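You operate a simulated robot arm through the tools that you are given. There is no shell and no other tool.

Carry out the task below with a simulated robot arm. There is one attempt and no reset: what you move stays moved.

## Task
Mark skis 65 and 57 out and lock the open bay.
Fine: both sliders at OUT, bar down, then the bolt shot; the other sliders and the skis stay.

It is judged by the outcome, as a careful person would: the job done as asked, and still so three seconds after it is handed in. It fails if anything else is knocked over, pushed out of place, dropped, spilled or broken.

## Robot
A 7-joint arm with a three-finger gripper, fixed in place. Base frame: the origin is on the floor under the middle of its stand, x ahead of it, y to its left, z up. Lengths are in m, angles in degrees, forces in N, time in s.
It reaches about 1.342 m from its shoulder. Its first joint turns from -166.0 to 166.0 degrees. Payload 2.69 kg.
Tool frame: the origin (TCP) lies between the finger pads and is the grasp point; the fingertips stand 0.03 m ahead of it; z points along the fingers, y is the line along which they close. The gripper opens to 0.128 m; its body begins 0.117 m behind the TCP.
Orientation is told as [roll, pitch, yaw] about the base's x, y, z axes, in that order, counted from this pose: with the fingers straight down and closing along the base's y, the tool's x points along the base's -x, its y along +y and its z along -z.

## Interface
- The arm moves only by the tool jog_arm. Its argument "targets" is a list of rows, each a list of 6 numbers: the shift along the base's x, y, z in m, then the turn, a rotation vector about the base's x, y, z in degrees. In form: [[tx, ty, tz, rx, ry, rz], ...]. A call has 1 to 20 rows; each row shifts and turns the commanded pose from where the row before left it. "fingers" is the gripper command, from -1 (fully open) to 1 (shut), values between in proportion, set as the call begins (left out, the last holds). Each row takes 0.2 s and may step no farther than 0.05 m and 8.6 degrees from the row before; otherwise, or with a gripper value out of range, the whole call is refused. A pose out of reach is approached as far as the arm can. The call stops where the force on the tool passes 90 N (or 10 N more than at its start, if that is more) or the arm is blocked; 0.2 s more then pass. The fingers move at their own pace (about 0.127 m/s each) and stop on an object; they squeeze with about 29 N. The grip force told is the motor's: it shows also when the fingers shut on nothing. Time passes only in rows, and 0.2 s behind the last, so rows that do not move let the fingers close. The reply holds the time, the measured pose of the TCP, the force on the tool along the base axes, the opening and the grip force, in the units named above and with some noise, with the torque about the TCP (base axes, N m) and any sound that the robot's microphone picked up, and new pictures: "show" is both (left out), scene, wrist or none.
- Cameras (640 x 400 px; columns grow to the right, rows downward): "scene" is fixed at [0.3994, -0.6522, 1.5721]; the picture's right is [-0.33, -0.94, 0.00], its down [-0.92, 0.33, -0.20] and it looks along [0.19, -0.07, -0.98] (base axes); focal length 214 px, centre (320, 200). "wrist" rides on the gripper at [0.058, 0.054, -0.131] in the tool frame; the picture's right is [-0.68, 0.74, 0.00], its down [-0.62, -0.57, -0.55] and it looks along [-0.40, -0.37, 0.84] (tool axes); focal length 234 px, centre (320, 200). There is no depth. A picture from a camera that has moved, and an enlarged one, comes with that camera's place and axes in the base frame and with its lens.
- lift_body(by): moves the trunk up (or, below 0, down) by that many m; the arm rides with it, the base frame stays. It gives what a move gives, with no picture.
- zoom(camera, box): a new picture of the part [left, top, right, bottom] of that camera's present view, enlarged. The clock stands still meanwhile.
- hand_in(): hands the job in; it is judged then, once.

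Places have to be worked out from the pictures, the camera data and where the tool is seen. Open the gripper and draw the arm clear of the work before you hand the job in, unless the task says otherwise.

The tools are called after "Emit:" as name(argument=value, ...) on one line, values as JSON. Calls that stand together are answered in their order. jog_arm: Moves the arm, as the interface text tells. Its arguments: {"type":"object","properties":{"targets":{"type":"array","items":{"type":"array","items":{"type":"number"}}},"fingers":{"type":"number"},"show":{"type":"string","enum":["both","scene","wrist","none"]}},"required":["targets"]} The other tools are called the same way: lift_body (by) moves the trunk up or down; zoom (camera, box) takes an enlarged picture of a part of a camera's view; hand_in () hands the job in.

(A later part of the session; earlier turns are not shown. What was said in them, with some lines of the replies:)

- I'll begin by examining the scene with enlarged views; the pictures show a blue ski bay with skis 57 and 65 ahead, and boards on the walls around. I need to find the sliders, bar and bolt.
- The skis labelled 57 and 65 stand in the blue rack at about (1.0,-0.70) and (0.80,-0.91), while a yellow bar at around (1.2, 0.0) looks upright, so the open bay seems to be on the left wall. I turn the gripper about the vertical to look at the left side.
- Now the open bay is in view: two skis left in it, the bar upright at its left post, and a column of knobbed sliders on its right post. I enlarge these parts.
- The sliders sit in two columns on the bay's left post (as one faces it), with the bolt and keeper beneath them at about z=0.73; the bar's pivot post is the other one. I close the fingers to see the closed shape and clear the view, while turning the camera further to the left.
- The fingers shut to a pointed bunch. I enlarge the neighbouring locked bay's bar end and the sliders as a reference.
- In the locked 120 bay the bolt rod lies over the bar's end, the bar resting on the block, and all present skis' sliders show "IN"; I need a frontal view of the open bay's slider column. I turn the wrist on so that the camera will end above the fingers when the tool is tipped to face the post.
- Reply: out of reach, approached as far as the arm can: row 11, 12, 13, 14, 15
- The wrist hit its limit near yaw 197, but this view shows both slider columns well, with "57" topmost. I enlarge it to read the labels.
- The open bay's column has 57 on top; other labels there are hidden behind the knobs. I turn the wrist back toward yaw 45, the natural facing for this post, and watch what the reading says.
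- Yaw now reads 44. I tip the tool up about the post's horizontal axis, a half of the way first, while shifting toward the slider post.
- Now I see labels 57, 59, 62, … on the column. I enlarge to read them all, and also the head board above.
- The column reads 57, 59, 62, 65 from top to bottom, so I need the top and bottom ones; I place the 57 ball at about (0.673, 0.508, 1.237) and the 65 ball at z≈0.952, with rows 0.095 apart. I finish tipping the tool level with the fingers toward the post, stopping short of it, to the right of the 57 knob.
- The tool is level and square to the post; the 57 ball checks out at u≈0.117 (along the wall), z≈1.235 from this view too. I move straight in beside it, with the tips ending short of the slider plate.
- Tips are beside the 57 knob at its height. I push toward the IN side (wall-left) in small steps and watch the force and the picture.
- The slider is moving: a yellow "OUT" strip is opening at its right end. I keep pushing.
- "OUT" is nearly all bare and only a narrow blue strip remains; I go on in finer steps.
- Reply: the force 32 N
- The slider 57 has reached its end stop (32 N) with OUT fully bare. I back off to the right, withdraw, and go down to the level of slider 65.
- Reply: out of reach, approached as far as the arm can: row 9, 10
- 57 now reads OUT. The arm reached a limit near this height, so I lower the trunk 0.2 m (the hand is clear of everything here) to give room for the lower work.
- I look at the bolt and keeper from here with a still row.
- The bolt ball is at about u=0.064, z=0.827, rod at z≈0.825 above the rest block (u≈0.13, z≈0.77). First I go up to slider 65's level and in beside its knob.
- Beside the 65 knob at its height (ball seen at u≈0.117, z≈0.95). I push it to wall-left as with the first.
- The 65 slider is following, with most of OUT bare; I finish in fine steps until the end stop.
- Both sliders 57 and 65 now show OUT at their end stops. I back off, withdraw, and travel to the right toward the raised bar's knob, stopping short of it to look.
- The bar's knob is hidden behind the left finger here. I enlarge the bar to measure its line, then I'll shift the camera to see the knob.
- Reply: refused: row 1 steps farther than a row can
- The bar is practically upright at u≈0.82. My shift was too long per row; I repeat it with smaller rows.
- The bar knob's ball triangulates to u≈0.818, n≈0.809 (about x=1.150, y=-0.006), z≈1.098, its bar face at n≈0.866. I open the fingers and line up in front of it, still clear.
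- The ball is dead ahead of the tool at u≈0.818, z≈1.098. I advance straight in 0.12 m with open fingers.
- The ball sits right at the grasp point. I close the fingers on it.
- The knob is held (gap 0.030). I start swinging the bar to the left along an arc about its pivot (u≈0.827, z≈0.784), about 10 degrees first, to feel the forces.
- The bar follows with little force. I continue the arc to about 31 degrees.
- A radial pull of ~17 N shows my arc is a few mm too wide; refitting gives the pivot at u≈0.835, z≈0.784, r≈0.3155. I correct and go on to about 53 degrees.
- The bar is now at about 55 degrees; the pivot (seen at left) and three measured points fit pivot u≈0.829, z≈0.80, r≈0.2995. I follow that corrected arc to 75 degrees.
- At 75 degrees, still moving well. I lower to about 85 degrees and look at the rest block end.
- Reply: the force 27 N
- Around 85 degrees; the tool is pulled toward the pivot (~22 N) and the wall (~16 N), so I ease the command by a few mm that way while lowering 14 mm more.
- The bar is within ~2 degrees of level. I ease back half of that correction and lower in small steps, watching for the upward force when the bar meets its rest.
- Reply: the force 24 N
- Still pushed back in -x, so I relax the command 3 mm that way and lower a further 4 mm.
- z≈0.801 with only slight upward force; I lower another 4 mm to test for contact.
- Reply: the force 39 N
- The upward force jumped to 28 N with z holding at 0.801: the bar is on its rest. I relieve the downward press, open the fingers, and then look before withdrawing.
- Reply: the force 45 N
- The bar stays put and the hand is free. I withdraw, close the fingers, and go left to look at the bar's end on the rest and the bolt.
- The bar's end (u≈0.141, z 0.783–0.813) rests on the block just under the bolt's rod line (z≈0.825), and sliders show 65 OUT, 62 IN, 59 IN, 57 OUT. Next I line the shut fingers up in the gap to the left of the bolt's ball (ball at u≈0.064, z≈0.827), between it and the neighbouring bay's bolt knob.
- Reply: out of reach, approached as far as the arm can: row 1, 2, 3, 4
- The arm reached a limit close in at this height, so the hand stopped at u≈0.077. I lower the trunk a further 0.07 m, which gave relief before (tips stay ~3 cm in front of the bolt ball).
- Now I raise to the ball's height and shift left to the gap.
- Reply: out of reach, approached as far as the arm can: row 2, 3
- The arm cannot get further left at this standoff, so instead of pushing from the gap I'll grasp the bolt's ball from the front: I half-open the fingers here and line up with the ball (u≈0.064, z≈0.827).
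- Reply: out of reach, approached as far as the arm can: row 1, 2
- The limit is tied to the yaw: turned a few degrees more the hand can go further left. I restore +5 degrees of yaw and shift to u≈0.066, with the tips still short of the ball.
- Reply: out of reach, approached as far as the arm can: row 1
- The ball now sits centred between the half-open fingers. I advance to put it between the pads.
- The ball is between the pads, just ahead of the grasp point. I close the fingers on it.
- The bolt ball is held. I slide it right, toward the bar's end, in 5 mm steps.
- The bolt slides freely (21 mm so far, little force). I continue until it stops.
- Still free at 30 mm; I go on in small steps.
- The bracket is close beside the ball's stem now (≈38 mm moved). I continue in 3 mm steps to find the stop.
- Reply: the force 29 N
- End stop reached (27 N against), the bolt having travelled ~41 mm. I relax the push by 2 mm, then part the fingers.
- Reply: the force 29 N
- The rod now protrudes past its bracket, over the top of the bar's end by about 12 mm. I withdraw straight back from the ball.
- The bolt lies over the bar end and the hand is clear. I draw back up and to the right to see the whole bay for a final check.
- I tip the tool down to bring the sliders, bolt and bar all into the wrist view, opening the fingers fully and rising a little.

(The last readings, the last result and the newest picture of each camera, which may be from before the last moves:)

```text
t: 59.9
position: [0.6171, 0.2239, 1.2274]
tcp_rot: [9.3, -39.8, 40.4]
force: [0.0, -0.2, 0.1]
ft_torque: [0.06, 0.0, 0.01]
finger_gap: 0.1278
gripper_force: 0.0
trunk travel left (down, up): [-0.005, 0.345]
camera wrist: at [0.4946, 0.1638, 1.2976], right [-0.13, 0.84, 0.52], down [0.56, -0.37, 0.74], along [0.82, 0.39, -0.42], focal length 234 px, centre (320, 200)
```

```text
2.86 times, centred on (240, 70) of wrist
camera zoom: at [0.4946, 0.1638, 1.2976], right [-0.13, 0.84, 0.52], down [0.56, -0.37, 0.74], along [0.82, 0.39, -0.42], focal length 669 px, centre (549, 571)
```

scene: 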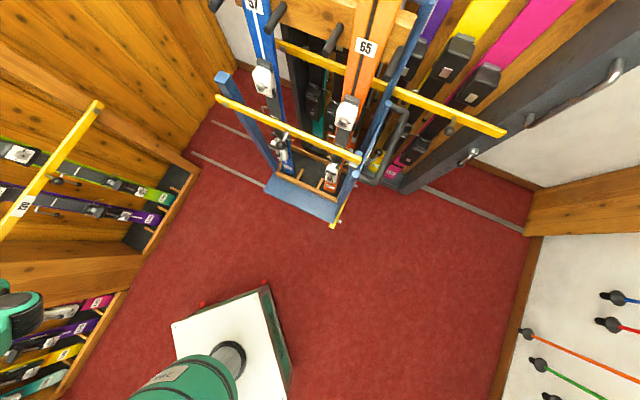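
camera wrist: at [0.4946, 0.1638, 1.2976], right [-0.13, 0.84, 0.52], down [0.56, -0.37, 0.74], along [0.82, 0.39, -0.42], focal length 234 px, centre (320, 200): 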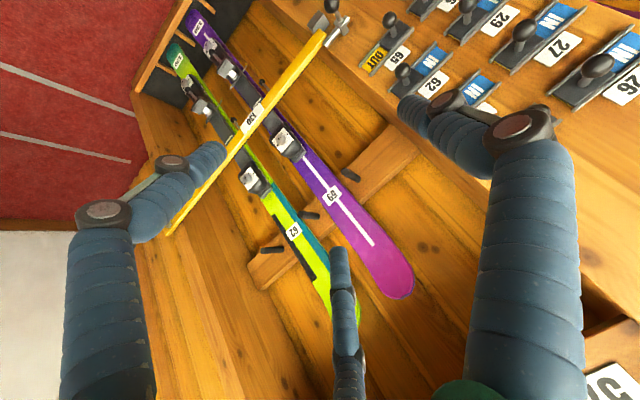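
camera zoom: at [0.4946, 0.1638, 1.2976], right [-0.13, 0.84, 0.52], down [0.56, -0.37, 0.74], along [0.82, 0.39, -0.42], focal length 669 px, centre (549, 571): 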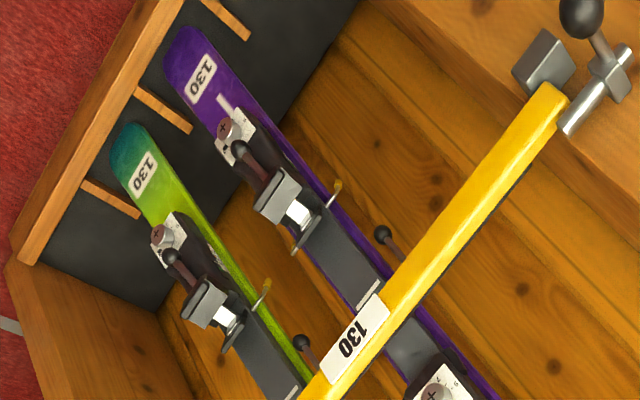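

The bolt rod lies over the bar's end, the bar is level on its rest, 65 shows OUT and 62/59 still IN. I draw the arm further back and up and take a last look at 57.

Emit:
jog_arm(targets=[[0, -0.02, 0.035, 0, 0, 0], [0, -0.03, 0.035, 0, 0, 0], [0, -0.03, 0.03, -5, 5, 0], [0, -0.03, 0.03, -5, 5, 0], [0, 0, 0, 0, 0, 0]], show="both")

Emit:
zoom(camera="wrist", box=[260, 0, 480, 140])

```text
t: 61.0
position: [0.6156, 0.1141, 1.3574]
tcp_rot: [7.9, -25.6, 40.9]
force: [0.0, 0.6, -0.2]
ft_torque: [0.03, 0.04, 0.01]
finger_gap: 0.1278
gripper_force: 0.0
trunk travel left (down, up): [-0.005, 0.345]
camera wrist: at [0.5079, 0.0679, 1.4576], right [-0.05, 0.92, 0.38], down [0.68, -0.25, 0.69], along [0.73, 0.3, -0.62], focal length 234 px, centre (320, 200)
```

scene: 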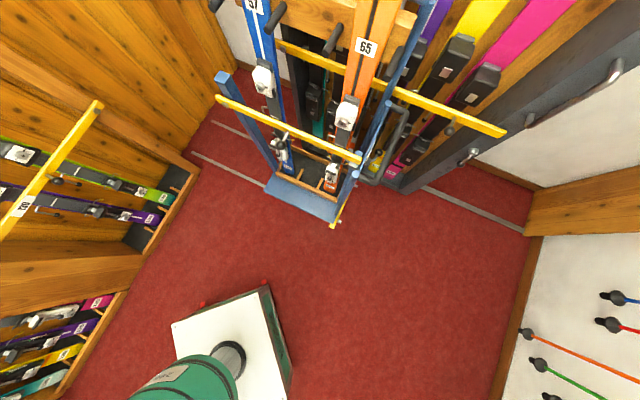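
wrist: 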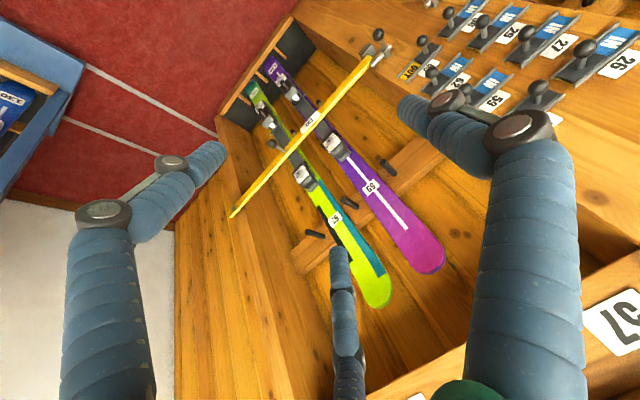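

```text
2.86 times, centred on (370, 70) of wrist
camera zoom: at [0.5079, 0.0679, 1.4576], right [-0.05, 0.92, 0.38], down [0.68, -0.25, 0.69], along [0.73, 0.3, -0.62], focal length 669 px, centre (177, 571)
```

zoom: 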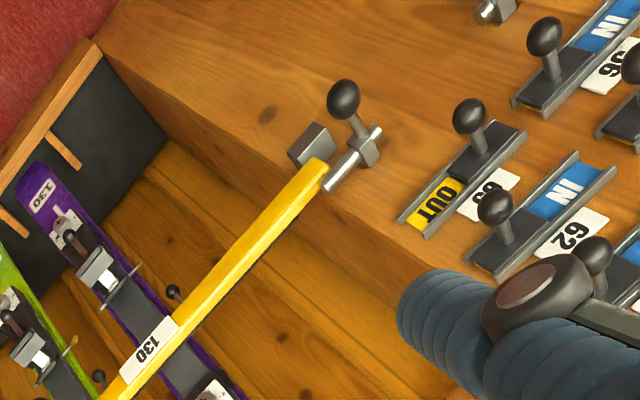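

Everything stands as asked: 57 (seen OUT at the last unobstructed look) and 65 at OUT, 59 and 62 and the other column IN, bar down and bolt shot over its end, skis untouched, and the open gripper is clear. I hand the job in.

Emit:
hand_in()

```text
The job is handed in.
```

The job is handed in: skis 57 and 65 are marked out, and the open bay (the one marked 130) is locked.

- **Sliders:** I pushed 57 and 65 to their end stops, and both showed OUT. A finger hid 57 in the final pictures, but it read OUT in the last clear view shortly before. Sliders 59 and 62 and the neighbouring bay's sliders still showed IN.
- **Bar:** I swung it down by its knob until it met its rest block, and it lies level there.
- **Bolt:** I slid it to its stop. The rod now reaches about 12 mm over the top of the bar's end.
- **Everything else:** the skis looked unmoved. I opened the gripper and drew the arm clear before handing in.
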